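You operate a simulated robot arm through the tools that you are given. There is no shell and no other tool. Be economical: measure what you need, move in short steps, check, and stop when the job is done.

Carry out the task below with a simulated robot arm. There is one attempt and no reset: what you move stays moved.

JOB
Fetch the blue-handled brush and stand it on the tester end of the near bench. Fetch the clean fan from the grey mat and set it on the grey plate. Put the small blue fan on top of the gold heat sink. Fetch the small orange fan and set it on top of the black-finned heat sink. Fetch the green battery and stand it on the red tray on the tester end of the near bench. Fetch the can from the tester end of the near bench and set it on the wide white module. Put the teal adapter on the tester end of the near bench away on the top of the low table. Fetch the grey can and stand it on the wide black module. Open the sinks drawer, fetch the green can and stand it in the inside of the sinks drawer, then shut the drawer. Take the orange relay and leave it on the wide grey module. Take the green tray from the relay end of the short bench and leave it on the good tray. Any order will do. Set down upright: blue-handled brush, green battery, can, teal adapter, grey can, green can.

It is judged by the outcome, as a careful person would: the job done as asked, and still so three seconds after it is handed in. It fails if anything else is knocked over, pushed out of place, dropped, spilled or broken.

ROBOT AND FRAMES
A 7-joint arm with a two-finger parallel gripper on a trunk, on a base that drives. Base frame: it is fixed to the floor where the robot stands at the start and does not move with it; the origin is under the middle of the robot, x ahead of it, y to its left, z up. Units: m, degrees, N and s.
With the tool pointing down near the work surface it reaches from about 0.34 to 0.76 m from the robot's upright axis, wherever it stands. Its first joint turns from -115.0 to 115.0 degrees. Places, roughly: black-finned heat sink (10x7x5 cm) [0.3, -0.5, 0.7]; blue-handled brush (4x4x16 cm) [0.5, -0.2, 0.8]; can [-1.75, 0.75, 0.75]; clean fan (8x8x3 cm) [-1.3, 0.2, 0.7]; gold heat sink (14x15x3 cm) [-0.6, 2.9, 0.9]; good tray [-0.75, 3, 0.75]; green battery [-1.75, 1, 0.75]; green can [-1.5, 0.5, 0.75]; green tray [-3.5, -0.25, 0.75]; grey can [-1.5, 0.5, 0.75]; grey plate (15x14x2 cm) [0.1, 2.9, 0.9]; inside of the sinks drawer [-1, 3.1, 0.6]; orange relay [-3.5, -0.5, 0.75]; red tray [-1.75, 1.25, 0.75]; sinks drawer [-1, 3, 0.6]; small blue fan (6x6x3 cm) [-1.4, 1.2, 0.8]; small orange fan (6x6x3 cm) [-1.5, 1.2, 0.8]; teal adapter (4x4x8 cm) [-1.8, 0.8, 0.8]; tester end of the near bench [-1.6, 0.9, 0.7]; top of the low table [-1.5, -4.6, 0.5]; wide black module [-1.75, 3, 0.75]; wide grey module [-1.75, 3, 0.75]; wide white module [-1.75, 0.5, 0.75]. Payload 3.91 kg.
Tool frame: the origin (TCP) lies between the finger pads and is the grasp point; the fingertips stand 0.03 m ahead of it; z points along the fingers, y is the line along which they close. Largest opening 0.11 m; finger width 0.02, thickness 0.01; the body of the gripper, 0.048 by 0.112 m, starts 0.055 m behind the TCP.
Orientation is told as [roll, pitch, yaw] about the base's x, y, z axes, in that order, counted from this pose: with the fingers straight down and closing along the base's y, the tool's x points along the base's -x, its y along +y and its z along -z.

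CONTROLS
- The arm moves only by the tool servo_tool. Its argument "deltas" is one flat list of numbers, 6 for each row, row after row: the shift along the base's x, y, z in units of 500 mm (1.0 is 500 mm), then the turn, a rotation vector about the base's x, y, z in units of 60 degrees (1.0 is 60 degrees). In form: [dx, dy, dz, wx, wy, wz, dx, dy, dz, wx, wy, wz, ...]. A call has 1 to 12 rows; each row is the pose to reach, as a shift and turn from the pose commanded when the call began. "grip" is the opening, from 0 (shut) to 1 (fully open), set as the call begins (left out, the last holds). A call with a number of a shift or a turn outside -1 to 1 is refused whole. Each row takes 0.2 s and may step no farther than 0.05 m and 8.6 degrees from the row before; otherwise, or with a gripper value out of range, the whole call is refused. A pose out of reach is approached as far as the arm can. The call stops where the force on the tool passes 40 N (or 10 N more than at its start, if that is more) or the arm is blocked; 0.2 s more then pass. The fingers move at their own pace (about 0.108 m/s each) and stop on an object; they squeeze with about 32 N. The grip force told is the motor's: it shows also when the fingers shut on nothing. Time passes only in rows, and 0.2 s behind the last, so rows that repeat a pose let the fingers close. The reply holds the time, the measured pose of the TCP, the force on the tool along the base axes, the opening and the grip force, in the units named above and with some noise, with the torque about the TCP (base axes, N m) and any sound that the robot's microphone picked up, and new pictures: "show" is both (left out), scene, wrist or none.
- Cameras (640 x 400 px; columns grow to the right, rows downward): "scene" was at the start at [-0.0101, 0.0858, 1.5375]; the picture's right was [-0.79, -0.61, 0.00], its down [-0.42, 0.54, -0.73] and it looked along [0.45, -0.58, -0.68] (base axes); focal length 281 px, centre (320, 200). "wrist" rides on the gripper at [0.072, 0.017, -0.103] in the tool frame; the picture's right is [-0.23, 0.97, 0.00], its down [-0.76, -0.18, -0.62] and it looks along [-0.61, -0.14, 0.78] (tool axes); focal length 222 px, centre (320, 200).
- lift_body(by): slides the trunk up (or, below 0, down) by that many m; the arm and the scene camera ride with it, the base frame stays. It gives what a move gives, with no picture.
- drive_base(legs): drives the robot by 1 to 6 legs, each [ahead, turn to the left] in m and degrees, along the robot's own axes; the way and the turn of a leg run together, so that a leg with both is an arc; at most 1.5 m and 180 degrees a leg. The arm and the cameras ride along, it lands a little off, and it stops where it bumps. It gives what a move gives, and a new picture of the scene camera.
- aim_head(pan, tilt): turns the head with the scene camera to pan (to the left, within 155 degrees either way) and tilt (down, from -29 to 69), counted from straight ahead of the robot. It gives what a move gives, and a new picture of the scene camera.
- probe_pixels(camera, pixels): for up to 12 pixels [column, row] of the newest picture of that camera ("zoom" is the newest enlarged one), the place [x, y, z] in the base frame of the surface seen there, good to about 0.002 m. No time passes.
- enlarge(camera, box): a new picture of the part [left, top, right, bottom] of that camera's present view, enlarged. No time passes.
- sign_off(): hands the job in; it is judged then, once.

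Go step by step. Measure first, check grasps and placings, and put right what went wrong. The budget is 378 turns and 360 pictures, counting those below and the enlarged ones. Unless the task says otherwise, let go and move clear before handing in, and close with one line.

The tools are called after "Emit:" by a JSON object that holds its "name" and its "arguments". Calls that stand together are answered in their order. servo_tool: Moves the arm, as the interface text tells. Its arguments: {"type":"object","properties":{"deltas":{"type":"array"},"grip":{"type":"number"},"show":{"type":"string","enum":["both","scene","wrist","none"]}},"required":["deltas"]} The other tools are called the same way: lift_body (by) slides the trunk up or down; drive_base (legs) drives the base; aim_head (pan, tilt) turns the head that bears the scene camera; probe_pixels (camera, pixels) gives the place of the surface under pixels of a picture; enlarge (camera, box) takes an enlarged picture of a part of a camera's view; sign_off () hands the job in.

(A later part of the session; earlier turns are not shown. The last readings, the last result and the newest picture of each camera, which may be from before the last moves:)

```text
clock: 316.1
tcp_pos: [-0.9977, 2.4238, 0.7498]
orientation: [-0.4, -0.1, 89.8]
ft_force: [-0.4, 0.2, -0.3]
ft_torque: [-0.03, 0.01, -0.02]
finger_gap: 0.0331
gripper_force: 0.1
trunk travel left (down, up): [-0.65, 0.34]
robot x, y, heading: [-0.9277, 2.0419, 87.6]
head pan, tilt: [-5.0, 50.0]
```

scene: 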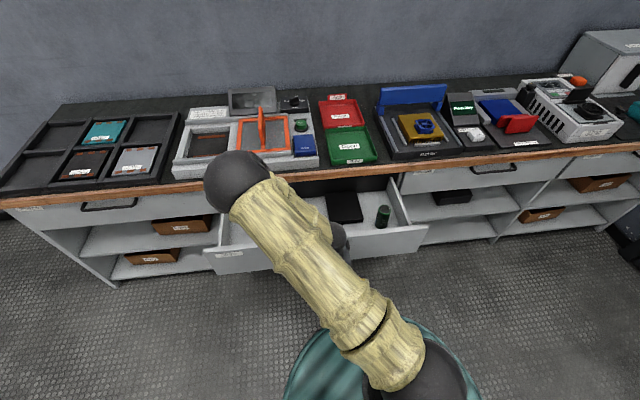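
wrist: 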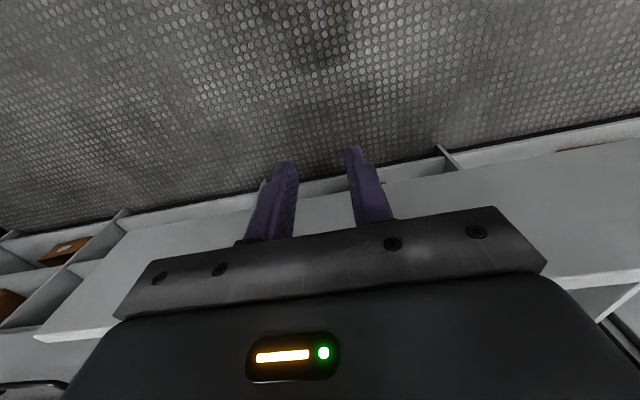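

Emit:
{"name": "servo_tool", "arguments": {"deltas": [0, 0.04, 0, 0, 0, 0, 0, 0.08, 0, 0, 0, 0, 0, 0.12, 0, 0, 0, 0, 0, 0.15, 0, 0, 0, 0, 0, 0.18, 0, 0, 0, 0, 0, 0.21, 0, 0, 0, 0, 0, 0.24, 0, 0, 0, 0, 0, 0.27, 0, 0, 0, 0, 0, 0.3, 0, 0, 0, 0, 0, 0.33, 0, 0, 0, 0, 0, 0.36, 0, 0, 0, 0, 0, 0.39, 0, 0, 0, 0]}}

```text
clock: 318.7
tcp_pos: [-0.9979, 2.6203, 0.7502]
orientation: [-0.3, -0.2, 89.8]
ft_force: [-0.3, 0.2, -0.4]
ft_torque: [-0.04, -0.01, 0.0]
finger_gap: 0.0329
gripper_force: 0.2
trunk travel left (down, up): [-0.65, 0.34]
robot x, y, heading: [-0.9232, 2.039, 87.5]
head pan, tilt: [-5.0, 50.0]
```

scene: 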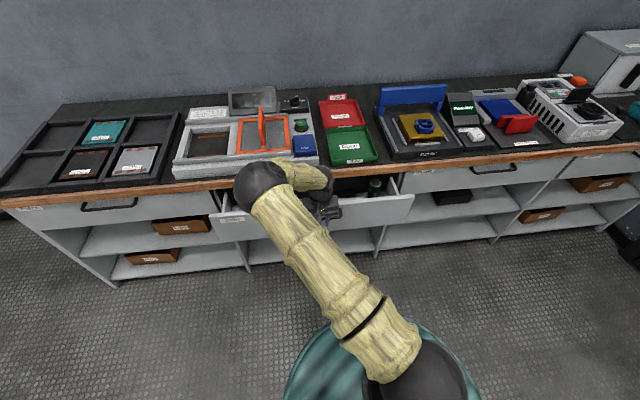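
wrist: 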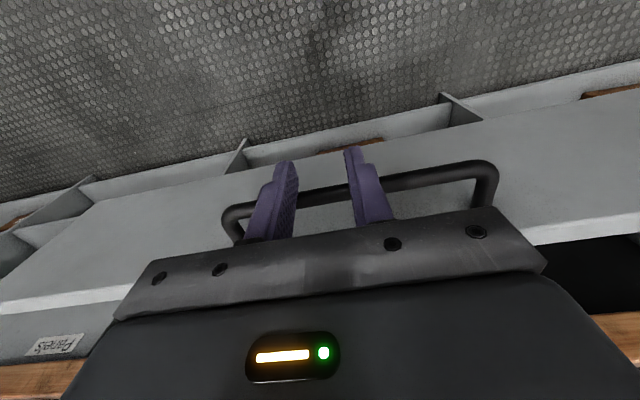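

Emit:
{"name": "servo_tool", "arguments": {"deltas": [0, 0.03, 0, 0, 0, 0, 0, 0.06, 0, 0, 0, 0, 0, 0.09, 0, 0, 0, 0, 0, 0.12, 0, 0, 0, 0, 0, 0.15, 0, 0, 0, 0, 0, 0.18, 0, 0, 0, 0, 0, 0.21, 0, 0, 0, 0, 0, 0.235, 0, 0, 0, 0, 0, 0.26, 0, 0, 0, 0]}}

```text
clock: 320.7
tcp_pos: [-0.9982, 2.7499, 0.7483]
orientation: [-0.3, -0.1, 89.9]
ft_force: [0.2, -0.7, 0.6]
ft_torque: [0.01, 0.02, -0.01]
finger_gap: 0.0327
gripper_force: 0.2
trunk travel left (down, up): [-0.65, 0.34]
robot x, y, heading: [-0.9247, 2.0427, 87.3]
head pan, tilt: [-5.0, 50.0]
```

scene: 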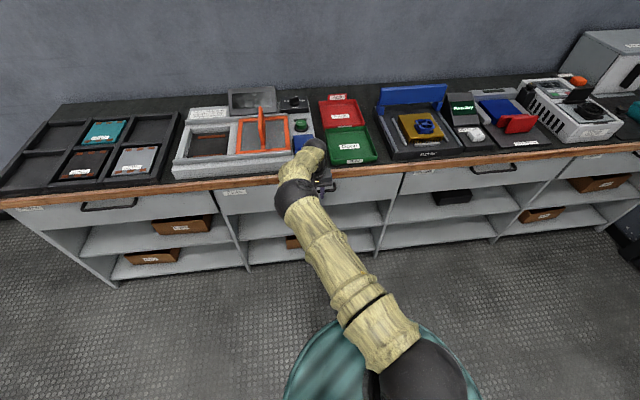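
wrist: 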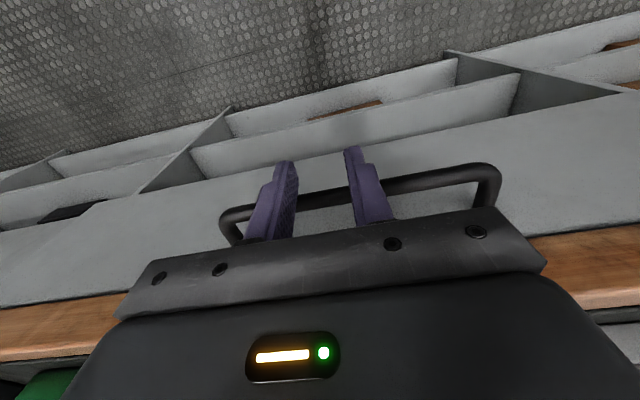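

Emit:
{"name": "servo_tool", "arguments": {"deltas": [0, 0.01, 0, 0, 0, 0, 0, 0.02, 0, 0, 0, 0, 0, 0.03, 0, 0, 0, 0, 0, 0.03, 0, 0, 0, 0], "show": "none"}}

Emit:
{"name": "servo_tool", "arguments": {"deltas": [0, 0.008, 0, 0, 0, 0, 0, 0.012, 0, 0, 0, 0], "show": "none"}}

Emit:
{"name": "probe_pixels", "arguments": {"camera": "scene", "pixels": [[250, 200], [235, 196], [350, 190], [380, 185], [160, 210], [450, 175]]}}

```text
clock: 321.7
tcp_pos: [-0.9988, 2.7644, 0.749]
orientation: [-0.3, 0.0, 89.8]
ft_force: [0.3, -0.2, 0.5]
ft_torque: [0.01, 0.0, 0.01]
finger_gap: 0.0329
gripper_force: 0.0
trunk travel left (down, up): [-0.65, 0.34]
robot x, y, heading: [-0.9283, 2.0362, 87.3]
head pan, tilt: [-5.0, 50.0]
```

```text
clock: 322.3
tcp_pos: [-0.998, 2.7691, 0.7496]
orientation: [-0.3, 0.2, 89.9]
ft_force: [-1.1, -16.5, -0.3]
ft_torque: [-0.29, -0.17, 0.33]
finger_gap: 0.0336
gripper_force: 0.1
trunk travel left (down, up): [-0.65, 0.34]
robot x, y, heading: [-0.9278, 2.0415, 87.7]
head pan, tilt: [-5.0, 50.0]
```

```text
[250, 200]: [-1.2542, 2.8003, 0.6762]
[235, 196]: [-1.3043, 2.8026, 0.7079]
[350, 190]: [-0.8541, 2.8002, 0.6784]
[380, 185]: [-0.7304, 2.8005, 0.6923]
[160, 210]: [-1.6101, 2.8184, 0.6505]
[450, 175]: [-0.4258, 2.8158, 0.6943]
```

Emit:
{"name": "servo_tool", "arguments": {"deltas": [0, -0.05, 0, 0, 0, 0, 0, -0.12, 0.02, 0, 0, 0, 0, -0.2, 0.06, 0, 0, 0, 0, -0.28, 0.12, 0, 0, 0, 0, -0.36, 0.18, 0, 0, 0, 0, -0.44, 0.24, 0, 0, 0, 0, -0.52, 0.3, 0, 0, 0, 0, -0.58, 0.38, 0, 0, 0, 0, -0.6, 0.46, 0, 0, 0, 0, -0.6, 0.54, 0, 0, 0, 0, -0.6, 0.62, 0, 0, 0], "show": "scene"}}

Emit:
{"name": "probe_pixels", "arguments": {"camera": "scene", "pixels": [[245, 200], [380, 185], [160, 210], [450, 175]]}}

```text
clock: 324.7
tcp_pos: [-0.999, 2.4687, 1.0618]
orientation: [-0.3, -0.1, 89.8]
ft_force: [0.0, -0.5, 0.6]
ft_torque: [-0.01, 0.01, -0.01]
finger_gap: 0.0332
gripper_force: 0.0
trunk travel left (down, up): [-0.65, 0.34]
robot x, y, heading: [-0.9272, 2.0387, 87.7]
head pan, tilt: [-5.0, 50.0]
```

scene: 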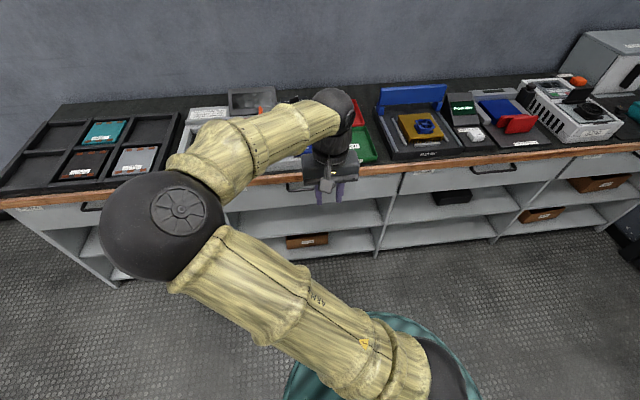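

```text
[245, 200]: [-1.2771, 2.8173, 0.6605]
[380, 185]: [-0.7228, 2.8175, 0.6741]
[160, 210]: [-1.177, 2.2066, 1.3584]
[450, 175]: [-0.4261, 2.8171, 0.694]
```

The drawer front is flush at y 2.8175. Next I'll fetch the grey can.

Emit:
{"name": "drive_base", "arguments": {"legs": [[0, 30], [-0.48, 0], [0, -27.5], [-1.1, 0], [0, 90]]}}

```text
clock: 339.5
tcp_pos: [-1.1164, 0.4059, 1.0612]
orientation: [-0.3, -0.2, -178.4]
ft_force: [-0.4, 0.7, -0.2]
ft_torque: [-0.04, -0.01, 0.02]
finger_gap: 0.0331
gripper_force: 0.1
trunk travel left (down, up): [-0.65, 0.34]
robot x, y, heading: [-0.6885, 0.4941, 179.2]
head pan, tilt: [-5.0, 50.0]
```

scene: 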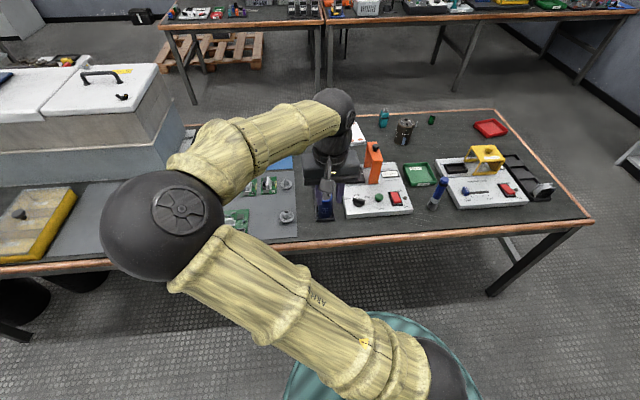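

Emit:
{"name": "drive_base", "arguments": {"legs": [[0.1, 0]]}}

Emit:
{"name": "servo_tool", "arguments": {"deltas": [-0.08, 0.006, -0.02, 0, 0, -0.025, -0.16, 0.012, -0.04, 0, 0, -0.025, -0.24, 0.018, -0.06, 0, 0, -0.025, -0.32, 0.024, -0.09, 0, 0, -0.025, -0.4, 0.028, -0.12, 0, 0, -0.025, -0.48, 0.028, -0.15, 0, 0, -0.025], "grip": 0.8, "show": "wrist"}}

```text
clock: 340.7
tcp_pos: [-1.2186, 0.4054, 1.0608]
orientation: [-0.4, 0.0, -178.4]
ft_force: [-0.3, 0.1, 0.0]
ft_torque: [0.01, -0.04, -0.05]
finger_gap: 0.0328
gripper_force: 0.1
trunk travel left (down, up): [-0.65, 0.34]
robot x, y, heading: [-0.7915, 0.4923, 179.7]
head pan, tilt: [-5.0, 50.0]
```

scene: 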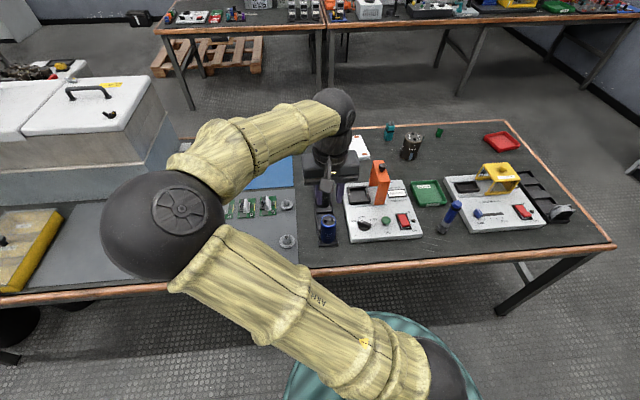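

```text
clock: 342.1
tcp_pos: [-1.4591, 0.4236, 0.987]
orientation: [-0.2, -0.2, -179.8]
ft_force: [-0.4, 0.5, 0.0]
ft_torque: [0.02, 0.01, -0.04]
finger_gap: 0.088
gripper_force: 0.1
trunk travel left (down, up): [-0.65, 0.34]
robot x, y, heading: [-0.7929, 0.4932, 179.5]
head pan, tilt: [-5.0, 50.0]
```

wrist: 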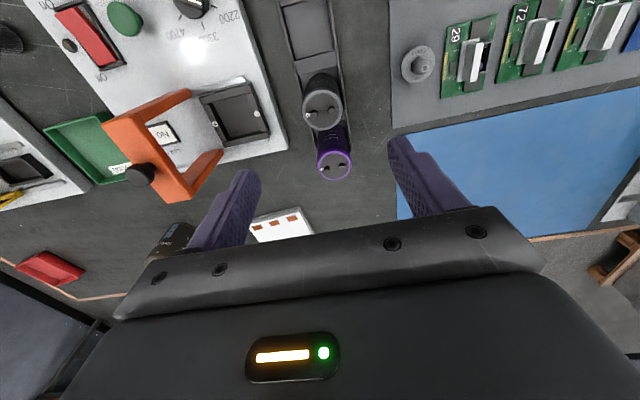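

Emit:
{"name": "probe_pixels", "arguments": {"camera": "wrist", "pixels": [[322, 108], [306, 108], [338, 102], [322, 92], [185, 185], [205, 165], [180, 95], [140, 172]]}}

```text
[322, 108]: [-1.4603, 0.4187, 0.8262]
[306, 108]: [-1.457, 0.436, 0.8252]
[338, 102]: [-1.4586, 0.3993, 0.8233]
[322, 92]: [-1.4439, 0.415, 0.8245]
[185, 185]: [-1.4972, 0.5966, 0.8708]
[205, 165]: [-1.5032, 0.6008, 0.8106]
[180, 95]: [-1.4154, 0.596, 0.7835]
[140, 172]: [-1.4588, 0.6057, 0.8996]
```

Emit:
{"name": "servo_tool", "arguments": {"deltas": [-0.004, -0.008, -0.09, 0, 0, 0, -0.004, -0.008, -0.18, 0, 0, 0, -0.004, -0.008, -0.27, 0, 0, 0, -0.004, -0.008, -0.34, 0, 0, 0, -0.004, -0.008, -0.394, 0, 0, 0], "show": "none"}}

Emit:
{"name": "servo_tool", "arguments": {"deltas": [0, 0, 0, 0, 0, 0, 0, 0, 0, 0, 0, 0, 0, 0, 0, 0, 0, 0], "grip": 0.2, "show": "wrist"}}

Emit:
{"name": "servo_tool", "arguments": {"deltas": [0, 0, 0.08, 0, 0, 0, 0, 0, 0.17, 0, 0, 0, 0, 0, 0.26, 0, 0, 0, 0, 0, 0.35, 0, 0, 0, 0, 0, 0.44, 0, 0, 0, 0.05, 0.01, 0.51, 0, 0, 0, 0.12, 0.03, 0.56, 0, 0, 0, 0.2, 0.05, 0.58, 0, 0, 0, 0.28, 0.08, 0.6, 0, 0, 0, 0.36, 0.1, 0.6, 0, 0, 0, 0.44, 0.12, 0.6, 0, 0, 0, 0.5, 0.14, 0.6, 0, 0, 0]}}

```text
clock: 343.3
tcp_pos: [-1.4604, 0.4172, 0.7896]
orientation: [-0.3, -0.1, -179.8]
ft_force: [-1.1, 1.3, 0.7]
ft_torque: [-0.02, 0.03, -0.01]
finger_gap: 0.0878
gripper_force: 0.0
trunk travel left (down, up): [-0.65, 0.34]
robot x, y, heading: [-0.7904, 0.4908, 179.4]
head pan, tilt: [-5.0, 50.0]
```

```text
clock: 344.1
tcp_pos: [-1.4606, 0.4175, 0.7884]
orientation: [-0.3, 0.0, -179.9]
ft_force: [-0.5, 1.7, 0.5]
ft_torque: [0.02, 0.06, -0.04]
finger_gap: 0.047
gripper_force: 32.0
trunk travel left (down, up): [-0.65, 0.34]
robot x, y, heading: [-0.7948, 0.4913, 179.3]
head pan, tilt: [-5.0, 50.0]
```

wrist: 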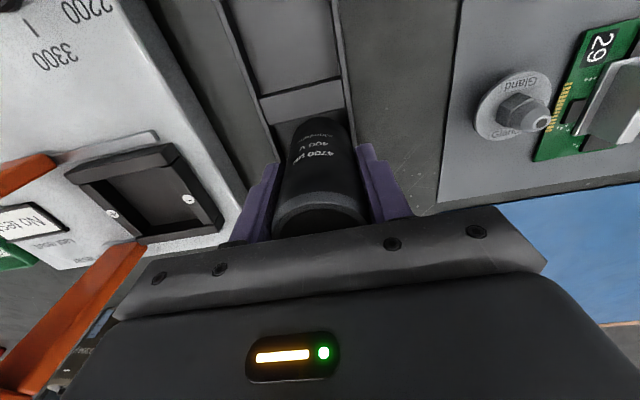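

```text
clock: 346.7
tcp_pos: [-1.2102, 0.4857, 1.0906]
orientation: [-0.3, -0.2, -179.9]
ft_force: [0.2, -0.7, -1.9]
ft_torque: [0.04, 0.03, 0.0]
finger_gap: 0.047
gripper_force: 31.7
trunk travel left (down, up): [-0.65, 0.34]
robot x, y, heading: [-0.7901, 0.4921, 179.5]
head pan, tilt: [-5.0, 50.0]
```

scene: 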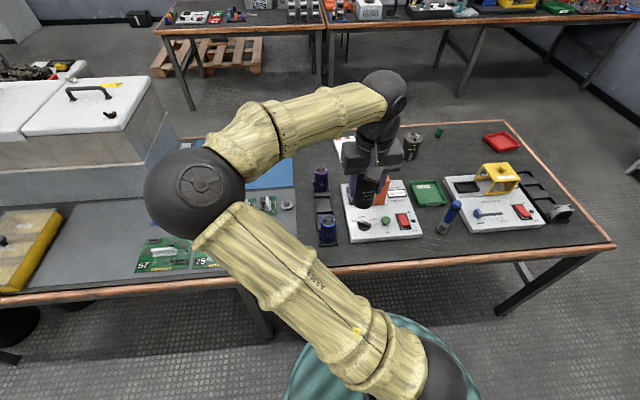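
wrist: 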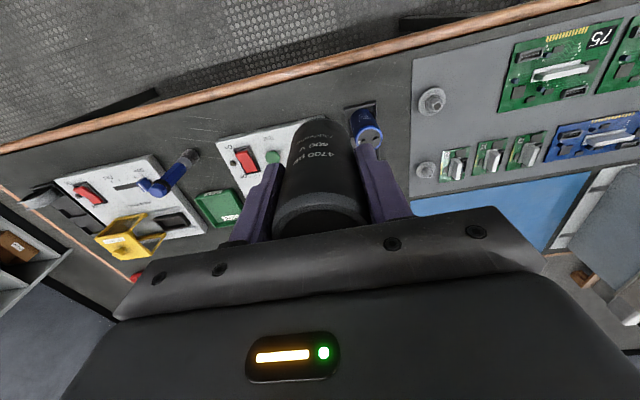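

Emit:
{"name": "drive_base", "arguments": {"legs": [[0, -89.5], [1.47, 0], [0, 90], [1.02, 0], [0, -90], [0.3, 0]]}}

Emit:
{"name": "aim_head", "arguments": {"pan": -10, "tilt": 45}}

```text
clock: 371.8
tcp_pos: [-1.7766, 2.6818, 1.0903]
orientation: [-0.3, -0.2, 89.7]
ft_force: [-0.3, 0.8, -2.3]
ft_torque: [-0.01, -0.05, 0.0]
finger_gap: 0.0466
gripper_force: 32.5
trunk travel left (down, up): [-0.65, 0.34]
robot x, y, heading: [-1.7675, 2.2619, 89.3]
head pan, tilt: [-5.0, 50.0]
```

scene: 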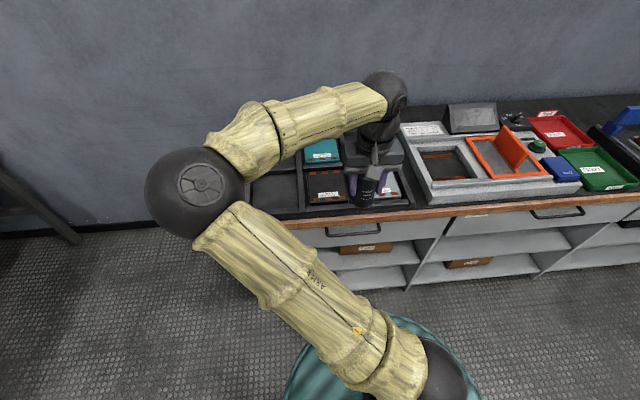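

```text
clock: 372.4
tcp_pos: [-1.7771, 2.6798, 1.091]
orientation: [-0.4, 0.0, 89.7]
ft_force: [0.1, -0.1, -2.5]
ft_torque: [-0.01, 0.01, -0.06]
finger_gap: 0.047
gripper_force: 31.7
trunk travel left (down, up): [-0.65, 0.34]
robot x, y, heading: [-1.7733, 2.2587, 89.0]
head pan, tilt: [-10.0, 45.0]
```

scene: 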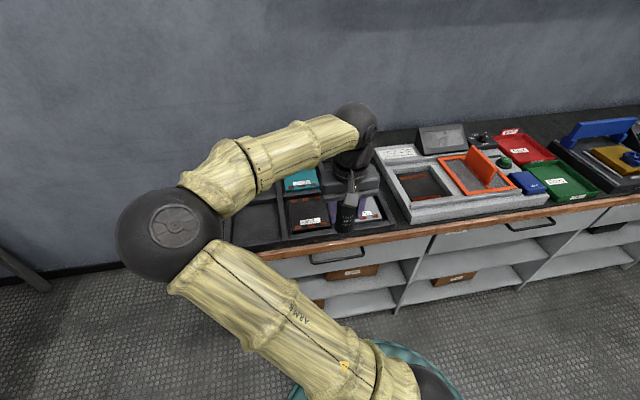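

Emit:
{"name": "enlarge", "arguments": {"camera": "scene", "box": [250, 150, 410, 250]}}

```text
4.00 times, centred on (330, 200) of scene
```

zoom: 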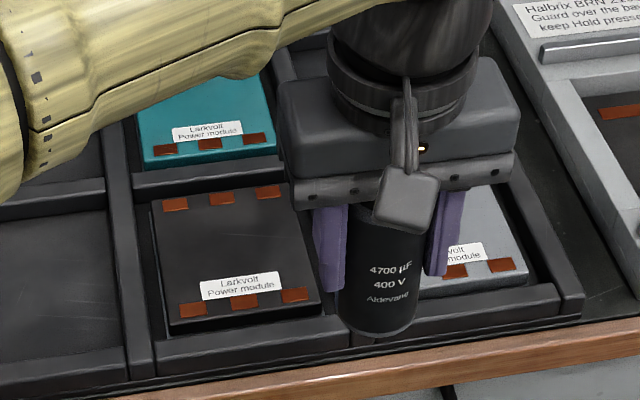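

Emit:
{"name": "probe_pixels", "arguments": {"camera": "zoom", "pixels": [[155, 205], [280, 190], [172, 325], [318, 305], [235, 240], [135, 250], [250, 355], [225, 170], [480, 255]]}}

```text
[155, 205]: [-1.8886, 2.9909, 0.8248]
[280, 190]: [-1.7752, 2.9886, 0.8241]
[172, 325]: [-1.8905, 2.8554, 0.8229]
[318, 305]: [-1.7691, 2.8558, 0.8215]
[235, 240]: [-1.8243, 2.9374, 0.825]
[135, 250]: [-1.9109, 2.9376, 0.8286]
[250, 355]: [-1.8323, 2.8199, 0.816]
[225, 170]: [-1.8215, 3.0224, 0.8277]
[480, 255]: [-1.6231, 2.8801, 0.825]
```

Emit:
{"name": "servo_tool", "arguments": {"deltas": [-0.018, 0.082, 0, 0, 0, 0, -0.036, 0.164, 0, 0, 0, 0, -0.054, 0.246, 0, 0, 0, 0, -0.072, 0.328, 0, 0, 0, 0, -0.09, 0.41, 0, 0, 0, 0, -0.104, 0.49, 0, 0, 0, 0, -0.104, 0.49, -0.09, 0, 0, 0, -0.104, 0.49, -0.18, 0, 0, 0, -0.104, 0.49, -0.27, 0, 0, 0, -0.104, 0.49, -0.36, 0, 0, 0]}}

```text
clock: 374.6
tcp_pos: [-1.8302, 2.9267, 0.91]
orientation: [-0.4, -0.1, 89.7]
ft_force: [0.5, 0.2, -2.5]
ft_torque: [-0.04, 0.01, 0.02]
finger_gap: 0.0469
gripper_force: 31.8
trunk travel left (down, up): [-0.65, 0.34]
robot x, y, heading: [-1.773, 2.2591, 89.2]
head pan, tilt: [-10.0, 45.0]
```

scene: 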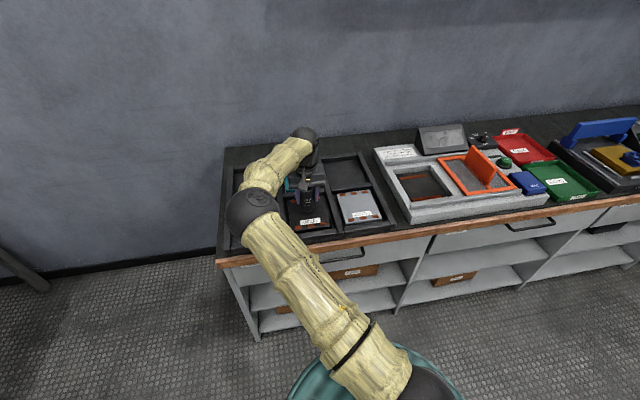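
wrist: 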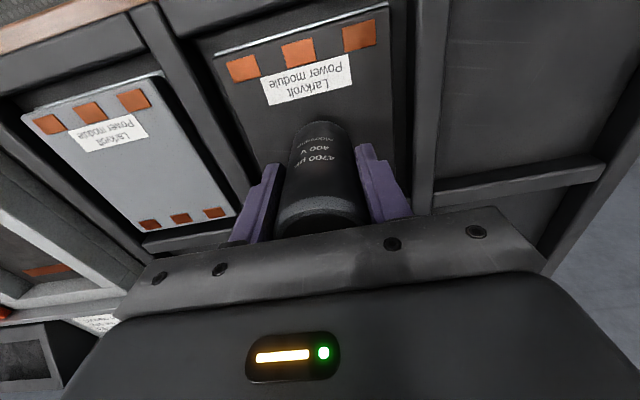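

Emit:
{"name": "probe_pixels", "arguments": {"camera": "wrist", "pixels": [[28, 115], [155, 78], [140, 222], [232, 212], [130, 150]]}}

Emit:
{"name": "servo_tool", "arguments": {"deltas": [0, 0, -0.015, 0, 0, 0, 0, 0, -0.032, 0, 0, 0], "show": "none"}}

Emit:
{"name": "servo_tool", "arguments": {"deltas": [0, 0, -0.004, 0, 0, 0, 0, 0, -0.006, 0, 0, 0], "show": "none"}}

Emit:
{"name": "servo_tool", "arguments": {"deltas": [0, 0, -0.003, 0, 0, 0, 0, 0, -0.006, 0, 0, 0], "show": "none"}}

```text
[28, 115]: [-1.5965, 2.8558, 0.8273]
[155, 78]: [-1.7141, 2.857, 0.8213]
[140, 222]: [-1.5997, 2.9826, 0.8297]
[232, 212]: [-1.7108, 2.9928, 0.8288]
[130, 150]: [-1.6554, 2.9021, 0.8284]
```

```text
clock: 375.2
tcp_pos: [-1.8289, 2.9283, 0.8954]
orientation: [-0.3, -0.1, 89.8]
ft_force: [-0.1, 0.7, -2.6]
ft_torque: [-0.06, -0.01, 0.0]
finger_gap: 0.0466
gripper_force: 31.9
trunk travel left (down, up): [-0.65, 0.34]
robot x, y, heading: [-1.7741, 2.2576, 89.2]
head pan, tilt: [-10.0, 45.0]
```

```text
clock: 375.8
tcp_pos: [-1.8273, 2.9265, 0.8929]
orientation: [-0.3, -0.2, 89.7]
ft_force: [0.0, 1.8, 3.1]
ft_torque: [0.11, 0.12, -0.04]
finger_gap: 0.047
gripper_force: 32.0
trunk travel left (down, up): [-0.65, 0.34]
robot x, y, heading: [-1.7704, 2.262, 89.4]
head pan, tilt: [-10.0, 45.0]
```

```text
clock: 376.4
tcp_pos: [-1.8279, 2.926, 0.8931]
orientation: [-0.3, -0.5, 89.8]
ft_force: [0.4, 7.3, 23.8]
ft_torque: [0.19, 0.23, -0.04]
finger_gap: 0.0468
gripper_force: 32.1
trunk travel left (down, up): [-0.65, 0.34]
robot x, y, heading: [-1.7752, 2.2587, 89.3]
head pan, tilt: [-10.0, 45.0]
```

Emit:
{"name": "servo_tool", "arguments": {"deltas": [0, 0, 0.005, 0, 0, 0, 0, 0, 0.005, 0, 0, 0], "grip": 0.65, "show": "none"}}

Emit:
{"name": "servo_tool", "arguments": {"deltas": [0, 0, 0.08, 0, 0, 0, 0, 0, 0.17, 0, 0, 0, 0, 0, 0.26, 0, 0, 0, 0, -0.08, 0.32, 0, 0, 0, 0, -0.17, 0.34, 0, 0, 0, 0, -0.26, 0.34, 0, 0, 0, 0, -0.35, 0.34, 0, 0, 0, 0, -0.44, 0.34, 0, 0, 0]}}

```text
clock: 377.0
tcp_pos: [-1.8281, 2.9246, 0.8916]
orientation: [-0.3, 0.0, 89.8]
ft_force: [-0.4, 0.2, 0.0]
ft_torque: [0.01, 0.01, 0.01]
finger_gap: 0.0713
gripper_force: 0.0
trunk travel left (down, up): [-0.65, 0.34]
robot x, y, heading: [-1.7721, 2.2597, 89.1]
head pan, tilt: [-10.0, 45.0]
```

```text
clock: 378.8
tcp_pos: [-1.827, 2.705, 1.06]
orientation: [-0.3, -0.2, 89.7]
ft_force: [-0.5, 0.1, -0.3]
ft_torque: [-0.02, -0.01, 0.01]
finger_gap: 0.0713
gripper_force: 0.0
trunk travel left (down, up): [-0.65, 0.34]
robot x, y, heading: [-1.7684, 2.2617, 89.0]
head pan, tilt: [-10.0, 45.0]
```

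scene: 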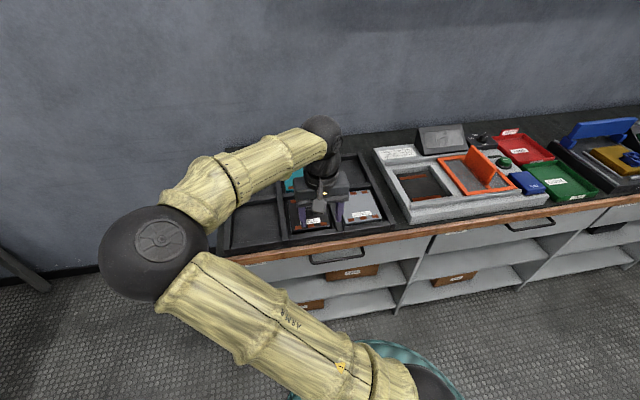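
wrist: 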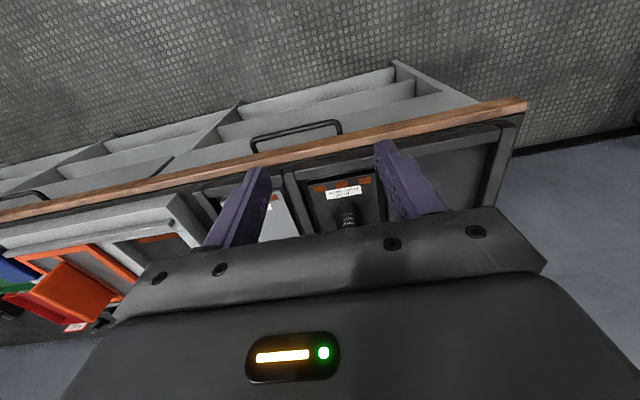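

The grey can stands on the black module. Next I'll look toward the far side of the near bench before driving there.

Emit:
{"name": "aim_head", "arguments": {"pan": 130, "tilt": 35}}

Emit:
{"name": "probe_pixels", "arguments": {"camera": "scene", "pixels": [[320, 200], [200, 200], [450, 200], [320, 120], [100, 200], [550, 200]]}}

```text
clock: 381.0
tcp_pos: [-1.8263, 2.7079, 1.0589]
orientation: [-0.2, -0.1, 89.7]
ft_force: [-0.2, 1.2, 0.4]
ft_torque: [0.0, 0.01, -0.01]
finger_gap: 0.0715
gripper_force: 0.0
trunk travel left (down, up): [-0.65, 0.34]
robot x, y, heading: [-1.7724, 2.2613, 88.9]
head pan, tilt: [130.0, 35.0]
```

scene: 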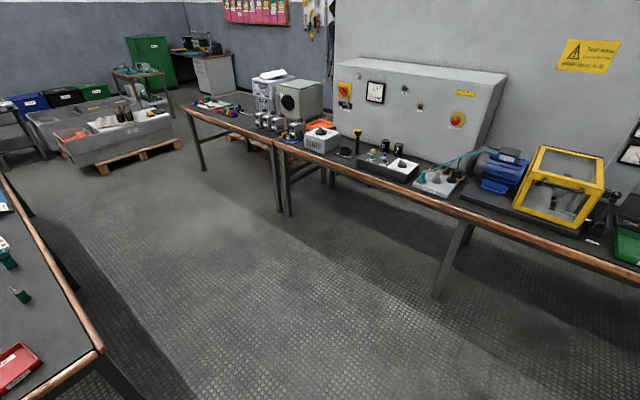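

```text
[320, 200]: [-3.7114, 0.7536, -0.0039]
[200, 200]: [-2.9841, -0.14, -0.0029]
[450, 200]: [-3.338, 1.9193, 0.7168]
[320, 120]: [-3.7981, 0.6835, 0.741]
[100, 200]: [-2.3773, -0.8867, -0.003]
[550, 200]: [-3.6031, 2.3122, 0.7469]
```

Emit:
{"name": "drive_base", "arguments": {"legs": [[-0.2, 0], [0, 91], [0.6, 0], [0, 90], [1.08, 0], [0, 90]]}}

Emit:
{"name": "aim_head", "arguments": {"pan": 0, "tilt": 45}}

```text
clock: 402.2
tcp_pos: [-1.9314, 1.0459, 1.0596]
orientation: [-0.2, 0.0, -0.4]
ft_force: [-0.5, 0.1, 0.2]
ft_torque: [0.02, 0.02, 0.0]
finger_gap: 0.0717
gripper_force: 0.0
trunk travel left (down, up): [-0.65, 0.34]
robot x, y, heading: [-2.3772, 0.9901, -0.8]
head pan, tilt: [130.0, 35.0]
```

scene: 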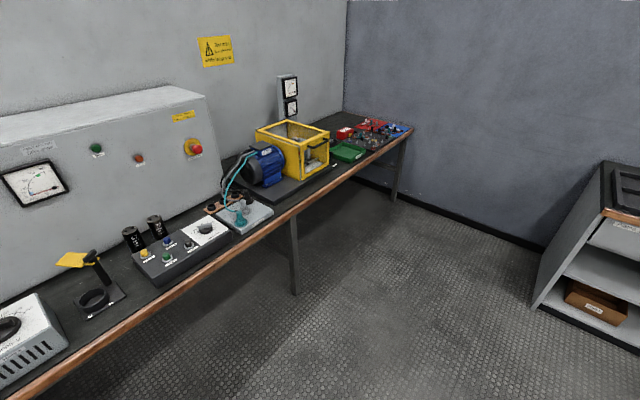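

```text
clock: 404.3
tcp_pos: [-1.931, 1.0458, 1.0587]
orientation: [-0.3, -0.2, -0.4]
ft_force: [0.1, 0.2, 0.0]
ft_torque: [0.01, -0.05, 0.03]
finger_gap: 0.0715
gripper_force: 0.0
trunk travel left (down, up): [-0.65, 0.34]
robot x, y, heading: [-2.3734, 0.9924, -1.0]
head pan, tilt: [0.0, 45.0]
```

scene: 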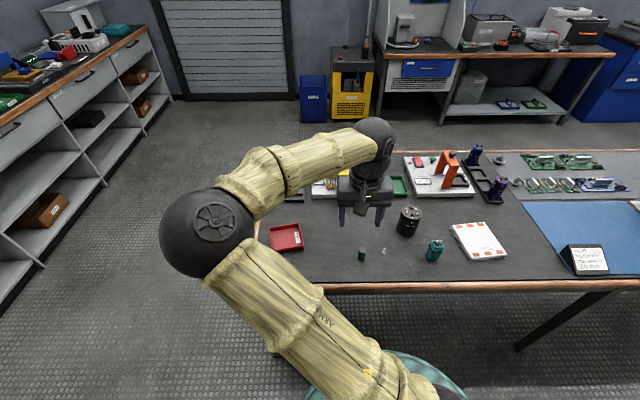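

Emit:
{"name": "enlarge", "arguments": {"camera": "scene", "box": [250, 190, 510, 290]}}

Emit:
{"name": "probe_pixels", "arguments": {"camera": "scene", "pixels": [[361, 248], [361, 254], [384, 250], [409, 210], [408, 225], [433, 243], [433, 255], [287, 240], [300, 230], [278, 250], [480, 240], [360, 287]]}}

```text
2.46 times, centred on (380, 240) of scene
```

zoom: 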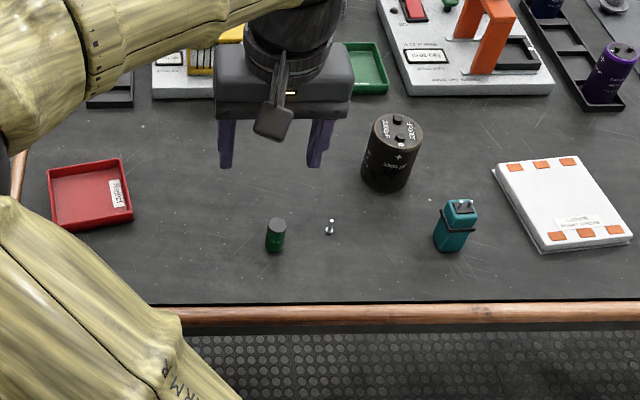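

```text
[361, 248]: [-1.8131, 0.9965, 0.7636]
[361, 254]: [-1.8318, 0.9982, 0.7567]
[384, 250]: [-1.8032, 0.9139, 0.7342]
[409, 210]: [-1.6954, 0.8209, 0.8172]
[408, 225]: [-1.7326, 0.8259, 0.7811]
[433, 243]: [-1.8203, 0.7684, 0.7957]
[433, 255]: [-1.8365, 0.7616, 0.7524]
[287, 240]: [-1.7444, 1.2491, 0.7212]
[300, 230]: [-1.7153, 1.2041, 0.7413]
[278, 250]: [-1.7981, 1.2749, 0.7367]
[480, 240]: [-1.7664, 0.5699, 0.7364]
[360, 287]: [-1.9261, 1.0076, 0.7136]
```

Emit:
{"name": "servo_tool", "arguments": {"deltas": [0.075, -0.033, -0.05, 0, 0, 0, 0.15, -0.066, -0.1, 0, 0, 0, 0.226, -0.1, -0.15, 0, 0, 0, 0.226, -0.1, -0.24, 0, 0, 0, 0.226, -0.1, -0.32, 0, 0, 0], "grip": 0.6, "show": "wrist"}}

```text
clock: 405.5
tcp_pos: [-1.8194, 0.9935, 0.8971]
orientation: [-0.3, -0.1, -0.4]
ft_force: [-0.3, -0.3, 0.7]
ft_torque: [0.02, -0.04, -0.01]
finger_gap: 0.0662
gripper_force: 0.1
trunk travel left (down, up): [-0.65, 0.34]
robot x, y, heading: [-2.3786, 0.9949, -1.1]
head pan, tilt: [0.0, 45.0]
```

wrist: 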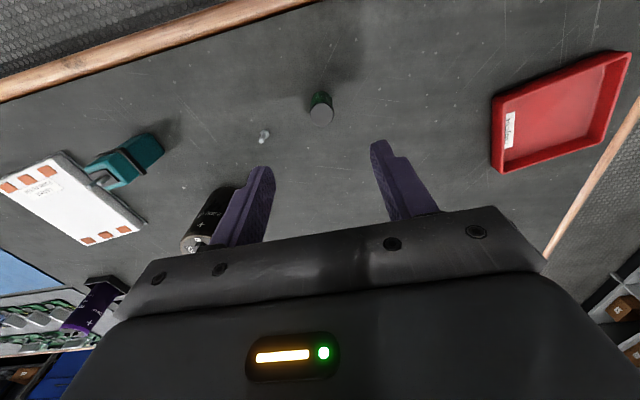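

Emit:
{"name": "probe_pixels", "arguments": {"camera": "wrist", "pixels": [[320, 113], [310, 115], [331, 110], [320, 122], [264, 137], [560, 115], [500, 165], [625, 60], [600, 130], [510, 100]]}}

Emit:
{"name": "enlarge", "arguments": {"camera": "wrist", "box": [240, 60, 400, 180]}}

```text
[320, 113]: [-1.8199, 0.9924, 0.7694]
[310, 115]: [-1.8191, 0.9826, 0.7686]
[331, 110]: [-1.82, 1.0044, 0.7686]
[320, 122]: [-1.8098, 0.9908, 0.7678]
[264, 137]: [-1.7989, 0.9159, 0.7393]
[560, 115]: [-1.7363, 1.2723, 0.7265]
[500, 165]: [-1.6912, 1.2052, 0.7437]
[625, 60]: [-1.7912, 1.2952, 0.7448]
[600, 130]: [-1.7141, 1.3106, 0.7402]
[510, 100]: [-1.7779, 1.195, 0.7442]
```

```text
3.33 times, centred on (320, 120) of wrist
```

zoom: 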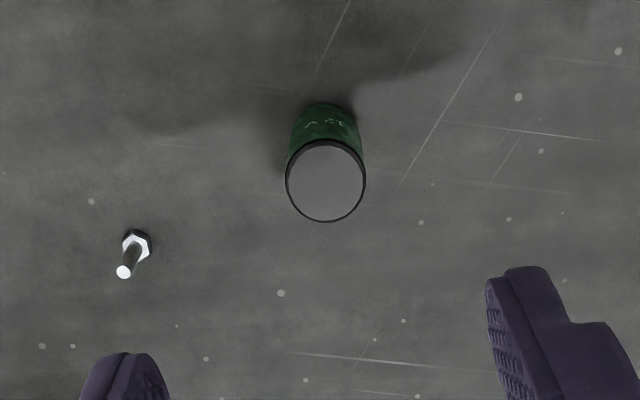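

Emit:
{"name": "servo_tool", "arguments": {"deltas": [0, 0, -0.09, 0, 0, 0, 0, 0, -0.18, 0, 0, 0, 0, 0, -0.24, 0, 0, 0, 0, 0, -0.277, 0, 0, 0], "show": "none"}}

Emit:
{"name": "servo_tool", "arguments": {"deltas": [0, 0, 0, 0, 0, 0, 0, 0, 0, 0, 0, 0, 0, 0, 0, 0, 0, 0], "grip": 0.1, "show": "wrist"}}

```text
clock: 406.5
tcp_pos: [-1.8197, 0.9953, 0.7607]
orientation: [-0.3, -0.1, -0.4]
ft_force: [-0.2, -0.6, 0.3]
ft_torque: [-0.04, 0.01, -0.05]
finger_gap: 0.0662
gripper_force: 0.0
trunk travel left (down, up): [-0.65, 0.34]
robot x, y, heading: [-2.3793, 0.9914, -0.8]
head pan, tilt: [0.0, 45.0]
```

```text
clock: 407.3
tcp_pos: [-1.8199, 0.9959, 0.7606]
orientation: [-0.3, -0.1, -0.3]
ft_force: [-0.3, -0.2, -0.1]
ft_torque: [0.0, -0.03, 0.0]
finger_gap: 0.0235
gripper_force: 31.7
trunk travel left (down, up): [-0.65, 0.34]
robot x, y, heading: [-2.3822, 0.9963, -0.7]
head pan, tilt: [0.0, 45.0]
```

wrist: 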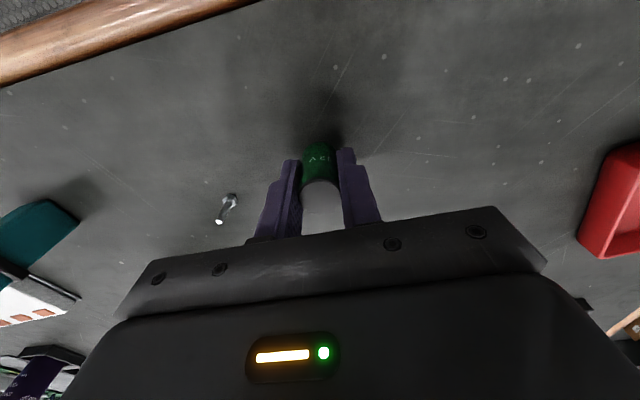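

Emit:
{"name": "servo_tool", "arguments": {"deltas": [0, 0, 0.08, 0, 0, 0, 0, 0, 0.17, 0, 0, 0, 0, 0, 0.24, 0, 0, 0, 0.026, 0.085, 0.24, 0, 0, 0, 0.052, 0.17, 0.24, 0, 0, 0, 0.078, 0.255, 0.24, 0, 0, 0, 0.104, 0.34, 0.24, 0, 0, 0, 0.13, 0.425, 0.24, 0, 0, 0, 0.156, 0.508, 0.24, 0, 0, 0, 0.156, 0.508, 0.16, 0, 0, 0, 0.156, 0.508, 0.08, 0, 0, 0], "show": "both"}}

```text
clock: 409.7
tcp_pos: [-1.7404, 1.2532, 0.8002]
orientation: [-0.3, -0.1, -0.3]
ft_force: [0.8, -0.4, -0.2]
ft_torque: [0.03, -0.05, 0.0]
finger_gap: 0.0234
gripper_force: 32.1
trunk travel left (down, up): [-0.65, 0.34]
robot x, y, heading: [-2.3754, 0.9925, -0.7]
head pan, tilt: [0.0, 45.0]
```

scene: 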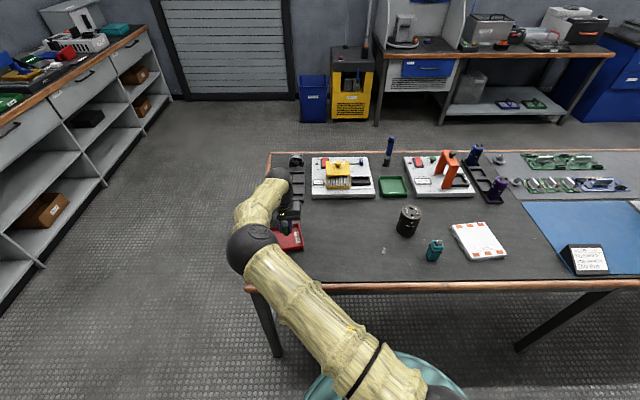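
wrist: 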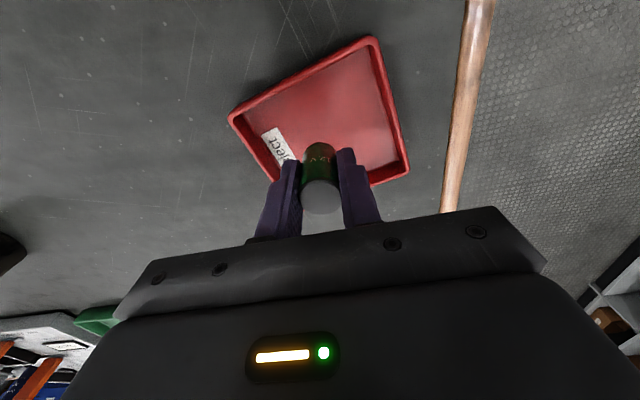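

Emit:
{"name": "probe_pixels", "arguments": {"camera": "wrist", "pixels": [[240, 115], [370, 45], [400, 172], [277, 175], [320, 110], [350, 130]]}}

```text
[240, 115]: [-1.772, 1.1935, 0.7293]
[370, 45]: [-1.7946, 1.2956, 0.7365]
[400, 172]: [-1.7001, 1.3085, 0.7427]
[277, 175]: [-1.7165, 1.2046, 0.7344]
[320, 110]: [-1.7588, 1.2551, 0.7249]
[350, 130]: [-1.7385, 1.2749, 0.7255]
```

Emit:
{"name": "servo_tool", "arguments": {"deltas": [0, 0, -0.03, 0, 0, 0, 0, 0, -0.06, 0, 0, 0], "show": "none"}}

Emit:
{"name": "servo_tool", "arguments": {"deltas": [0, 0, -0.004, 0, 0, 0, 0, 0, -0.006, 0, 0, 0], "show": "none"}}

Emit:
{"name": "servo_tool", "arguments": {"deltas": [0, 0, -0.003, 0, 0, 0, 0, 0, -0.006, 0, 0, 0], "show": "none"}}

```text
clock: 410.3
tcp_pos: [-1.7396, 1.2495, 0.7703]
orientation: [-0.4, -0.1, -0.5]
ft_force: [-1.3, 0.5, -0.2]
ft_torque: [0.01, -0.01, 0.01]
finger_gap: 0.0232
gripper_force: 31.7
trunk travel left (down, up): [-0.65, 0.34]
robot x, y, heading: [-2.3763, 0.9903, -1.0]
head pan, tilt: [0.0, 45.0]
```

```text
clock: 410.9
tcp_pos: [-1.7393, 1.2496, 0.7677]
orientation: [-0.3, -0.1, -0.5]
ft_force: [-0.4, 0.4, -0.4]
ft_torque: [0.01, 0.04, 0.0]
finger_gap: 0.0233
gripper_force: 32.5
trunk travel left (down, up): [-0.65, 0.34]
robot x, y, heading: [-2.378, 0.9925, -0.9]
head pan, tilt: [0.0, 45.0]
```

```text
clock: 411.5
tcp_pos: [-1.74, 1.2498, 0.766]
orientation: [-0.2, -0.1, -0.3]
ft_force: [0.2, -0.9, -1.6]
ft_torque: [-0.02, -0.01, 0.01]
finger_gap: 0.0233
gripper_force: 31.9
trunk travel left (down, up): [-0.65, 0.34]
robot x, y, heading: [-2.3774, 0.9905, -1.0]
head pan, tilt: [0.0, 45.0]
```

Emit:
{"name": "servo_tool", "arguments": {"deltas": [0, 0, -0.003, 0, 0, 0, 0, 0, -0.005, 0, 0, 0], "show": "none"}}

Emit:
{"name": "servo_tool", "arguments": {"deltas": [0, 0, -0.002, 0, 0, 0, 0, 0, -0.004, 0, 0, 0], "show": "none"}}

```text
clock: 412.1
tcp_pos: [-1.7403, 1.2495, 0.7641]
orientation: [-0.4, -0.3, -0.4]
ft_force: [-1.3, 0.2, 12.6]
ft_torque: [0.01, 0.08, 0.04]
finger_gap: 0.0236
gripper_force: 31.9
trunk travel left (down, up): [-0.65, 0.34]
robot x, y, heading: [-2.3791, 0.9917, -0.8]
head pan, tilt: [0.0, 45.0]
```

```text
clock: 412.7
tcp_pos: [-1.7407, 1.25, 0.7627]
orientation: [-0.3, -0.3, -0.4]
ft_force: [0.5, 1.8, 25.5]
ft_torque: [0.07, -0.04, 0.04]
finger_gap: 0.0236
gripper_force: 32.0
trunk travel left (down, up): [-0.65, 0.34]
robot x, y, heading: [-2.375, 0.9897, -1.1]
head pan, tilt: [0.0, 45.0]
```

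Emit:
{"name": "servo_tool", "arguments": {"deltas": [0, 0, 0.005, 0, 0, 0, 0, 0, 0.005, 0, 0, 0], "grip": 0.5, "show": "none"}}

Emit:
{"name": "servo_tool", "arguments": {"deltas": [0, 0, 0.08, 0, 0, 0, 0, 0, 0.17, 0, 0, 0, 0, 0, 0.26, 0, 0, 0], "show": "wrist"}}

```text
clock: 413.3
tcp_pos: [-1.7407, 1.2492, 0.7613]
orientation: [-0.3, 0.1, -0.6]
ft_force: [-0.3, -0.4, -0.2]
ft_torque: [0.02, 0.0, 0.0]
finger_gap: 0.055
gripper_force: 0.0
trunk travel left (down, up): [-0.65, 0.34]
robot x, y, heading: [-2.3786, 0.988, -1.0]
head pan, tilt: [0.0, 45.0]
```

```text
clock: 414.1
tcp_pos: [-1.7375, 1.2496, 0.8971]
orientation: [-0.3, -0.1, -0.4]
ft_force: [-0.5, -0.4, 0.2]
ft_torque: [-0.02, 0.02, 0.02]
finger_gap: 0.0553
gripper_force: 0.1
trunk travel left (down, up): [-0.65, 0.34]
robot x, y, heading: [-2.3827, 0.9927, -1.0]
head pan, tilt: [0.0, 45.0]
```

wrist: 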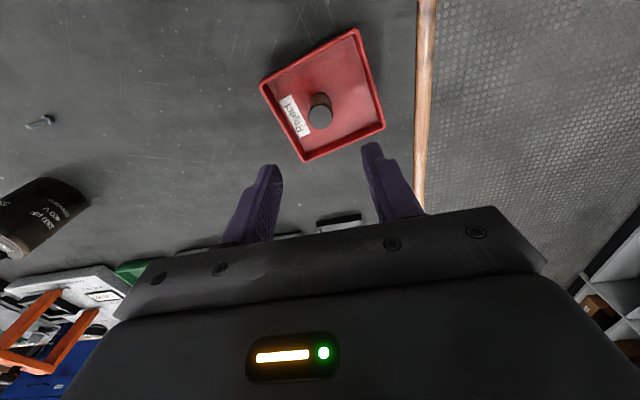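

The battery stands in the red tray. Next is the can, so I'll move above it.

Emit:
{"name": "servo_tool", "arguments": {"deltas": [0.01, -0.06, 0.07, 0, 0, 0, 0.02, -0.13, 0.12, 0, 0, 0, 0.03, -0.21, 0.16, 0, 0, 0, 0.04, -0.3, 0.18, 0, 0, 0, 0.05, -0.39, 0.18, 0, 0, 0, 0.06, -0.48, 0.18, 0, 0, 0, 0.07, -0.57, 0.18, 0, 0, 0, 0.075, -0.66, 0.18, 0, 0, 0, 0.075, -0.75, 0.18, 0, 0, 0, 0.075, -0.84, 0.18, 0, 0, 0], "grip": 0.9, "show": "wrist"}}

```text
clock: 416.3
tcp_pos: [-1.702, 0.829, 0.9847]
orientation: [-0.3, -0.1, -0.4]
ft_force: [-0.4, 0.0, -0.2]
ft_torque: [0.0, -0.01, -0.02]
finger_gap: 0.0989
gripper_force: 0.1
trunk travel left (down, up): [-0.65, 0.34]
robot x, y, heading: [-2.3806, 0.9936, -0.9]
head pan, tilt: [0.0, 45.0]
```

wrist: 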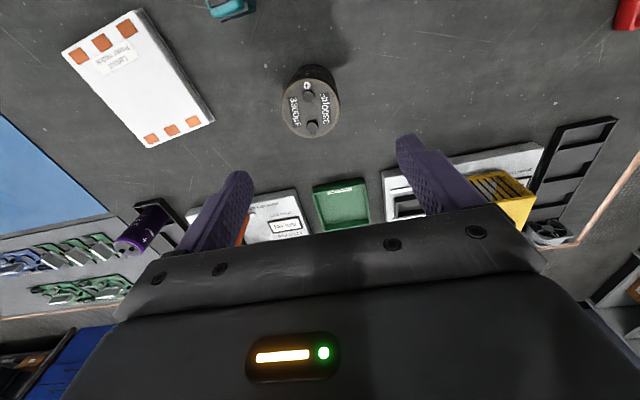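

Emit:
{"name": "probe_pixels", "arguments": {"camera": "wrist", "pixels": [[310, 108], [284, 112], [336, 103], [311, 84], [313, 135], [66, 55], [138, 14], [150, 143], [211, 120], [140, 80]]}}

```text
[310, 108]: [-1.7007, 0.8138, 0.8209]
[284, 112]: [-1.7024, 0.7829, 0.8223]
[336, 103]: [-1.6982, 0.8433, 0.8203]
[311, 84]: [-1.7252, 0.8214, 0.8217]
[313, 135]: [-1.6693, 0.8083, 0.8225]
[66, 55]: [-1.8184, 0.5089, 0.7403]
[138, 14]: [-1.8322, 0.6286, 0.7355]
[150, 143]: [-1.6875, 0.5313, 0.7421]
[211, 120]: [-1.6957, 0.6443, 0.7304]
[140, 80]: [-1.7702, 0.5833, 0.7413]
```

Emit:
{"name": "servo_tool", "arguments": {"deltas": [0.006, -0.028, -0.08, 0, 0, 0, 0.006, -0.028, -0.17, 0, 0, 0, 0.006, -0.028, -0.26, 0, 0, 0, 0.006, -0.028, -0.33, 0, 0, 0, 0.006, -0.028, -0.396, 0, 0, 0], "show": "wrist"}}

Emit:
{"name": "servo_tool", "arguments": {"deltas": [0, 0, 0, 0, 0, 0, 0, 0, 0, 0, 0, 0, 0, 0, 0, 0, 0, 0], "grip": 0.3, "show": "none"}}

```text
clock: 417.5
tcp_pos: [-1.6993, 0.8164, 0.7841]
orientation: [-0.3, -0.2, -0.4]
ft_force: [0.5, 0.3, 0.5]
ft_torque: [-0.01, 0.04, 0.01]
finger_gap: 0.099
gripper_force: 0.1
trunk travel left (down, up): [-0.65, 0.34]
robot x, y, heading: [-2.3769, 0.9915, -1.1]
head pan, tilt: [0.0, 45.0]
```

wrist: 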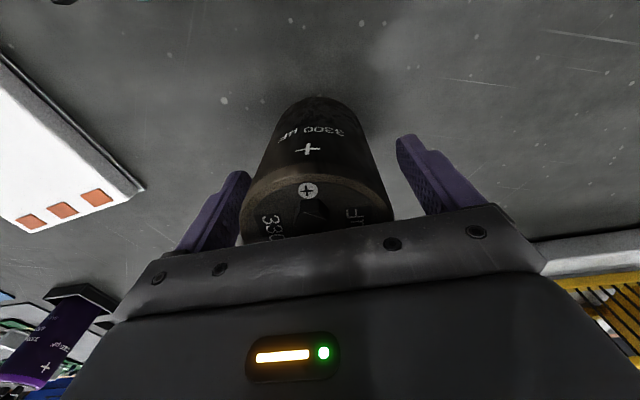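

```text
clock: 418.3
tcp_pos: [-1.6998, 0.8172, 0.7838]
orientation: [-0.3, -0.1, -0.4]
ft_force: [0.5, -0.8, 0.1]
ft_torque: [0.12, 0.01, -0.01]
finger_gap: 0.0698
gripper_force: 31.8
trunk travel left (down, up): [-0.65, 0.34]
robot x, y, heading: [-2.3747, 0.9924, -0.8]
head pan, tilt: [0.0, 45.0]
```

Emit:
{"name": "servo_tool", "arguments": {"deltas": [0, 0, 0.08, 0, 0, 0, 0, 0, 0.17, 0, 0, 0, 0, 0, 0.26, 0, 0, 0, 0, 0, 0.33, 0, 0, 0, -0.02, -0.08, 0.33, 0, 0, 0, -0.04, -0.16, 0.33, 0, 0, 0, -0.06, -0.24, 0.33, 0, 0, 0, -0.08, -0.32, 0.33, 0, 0, 0, -0.1, -0.4, 0.33, 0, 0, 0, -0.116, -0.478, 0.33, 0, 0, 0, -0.116, -0.478, 0.25, 0, 0, 0, -0.116, -0.478, 0.17, 0, 0, 0]}}

```text
clock: 420.9
tcp_pos: [-1.758, 0.5742, 0.8691]
orientation: [-0.3, -0.2, -0.5]
ft_force: [-0.7, 0.1, -5.0]
ft_torque: [0.01, 0.01, 0.0]
finger_gap: 0.0693
gripper_force: 32.1
trunk travel left (down, up): [-0.65, 0.34]
robot x, y, heading: [-2.3785, 0.993, -0.8]
head pan, tilt: [0.0, 45.0]
```

scene: 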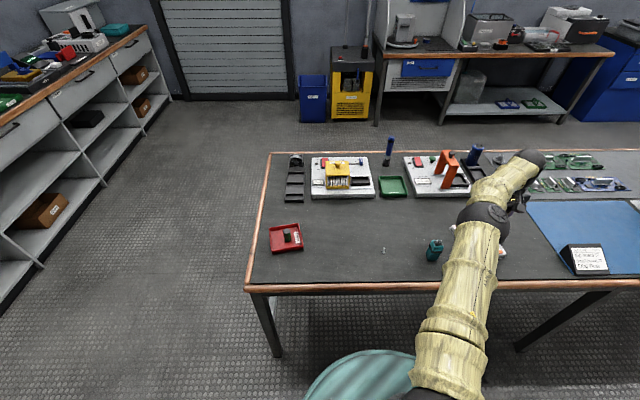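
wrist: 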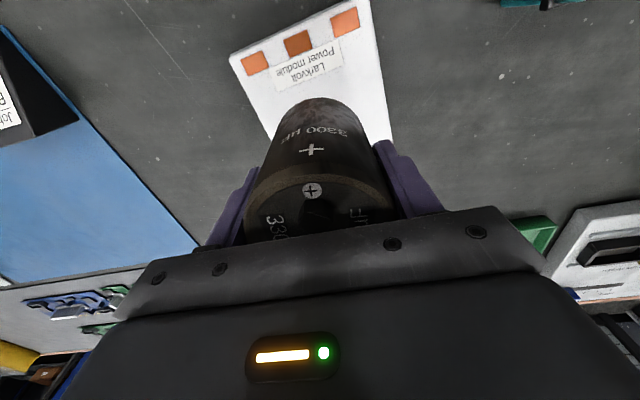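

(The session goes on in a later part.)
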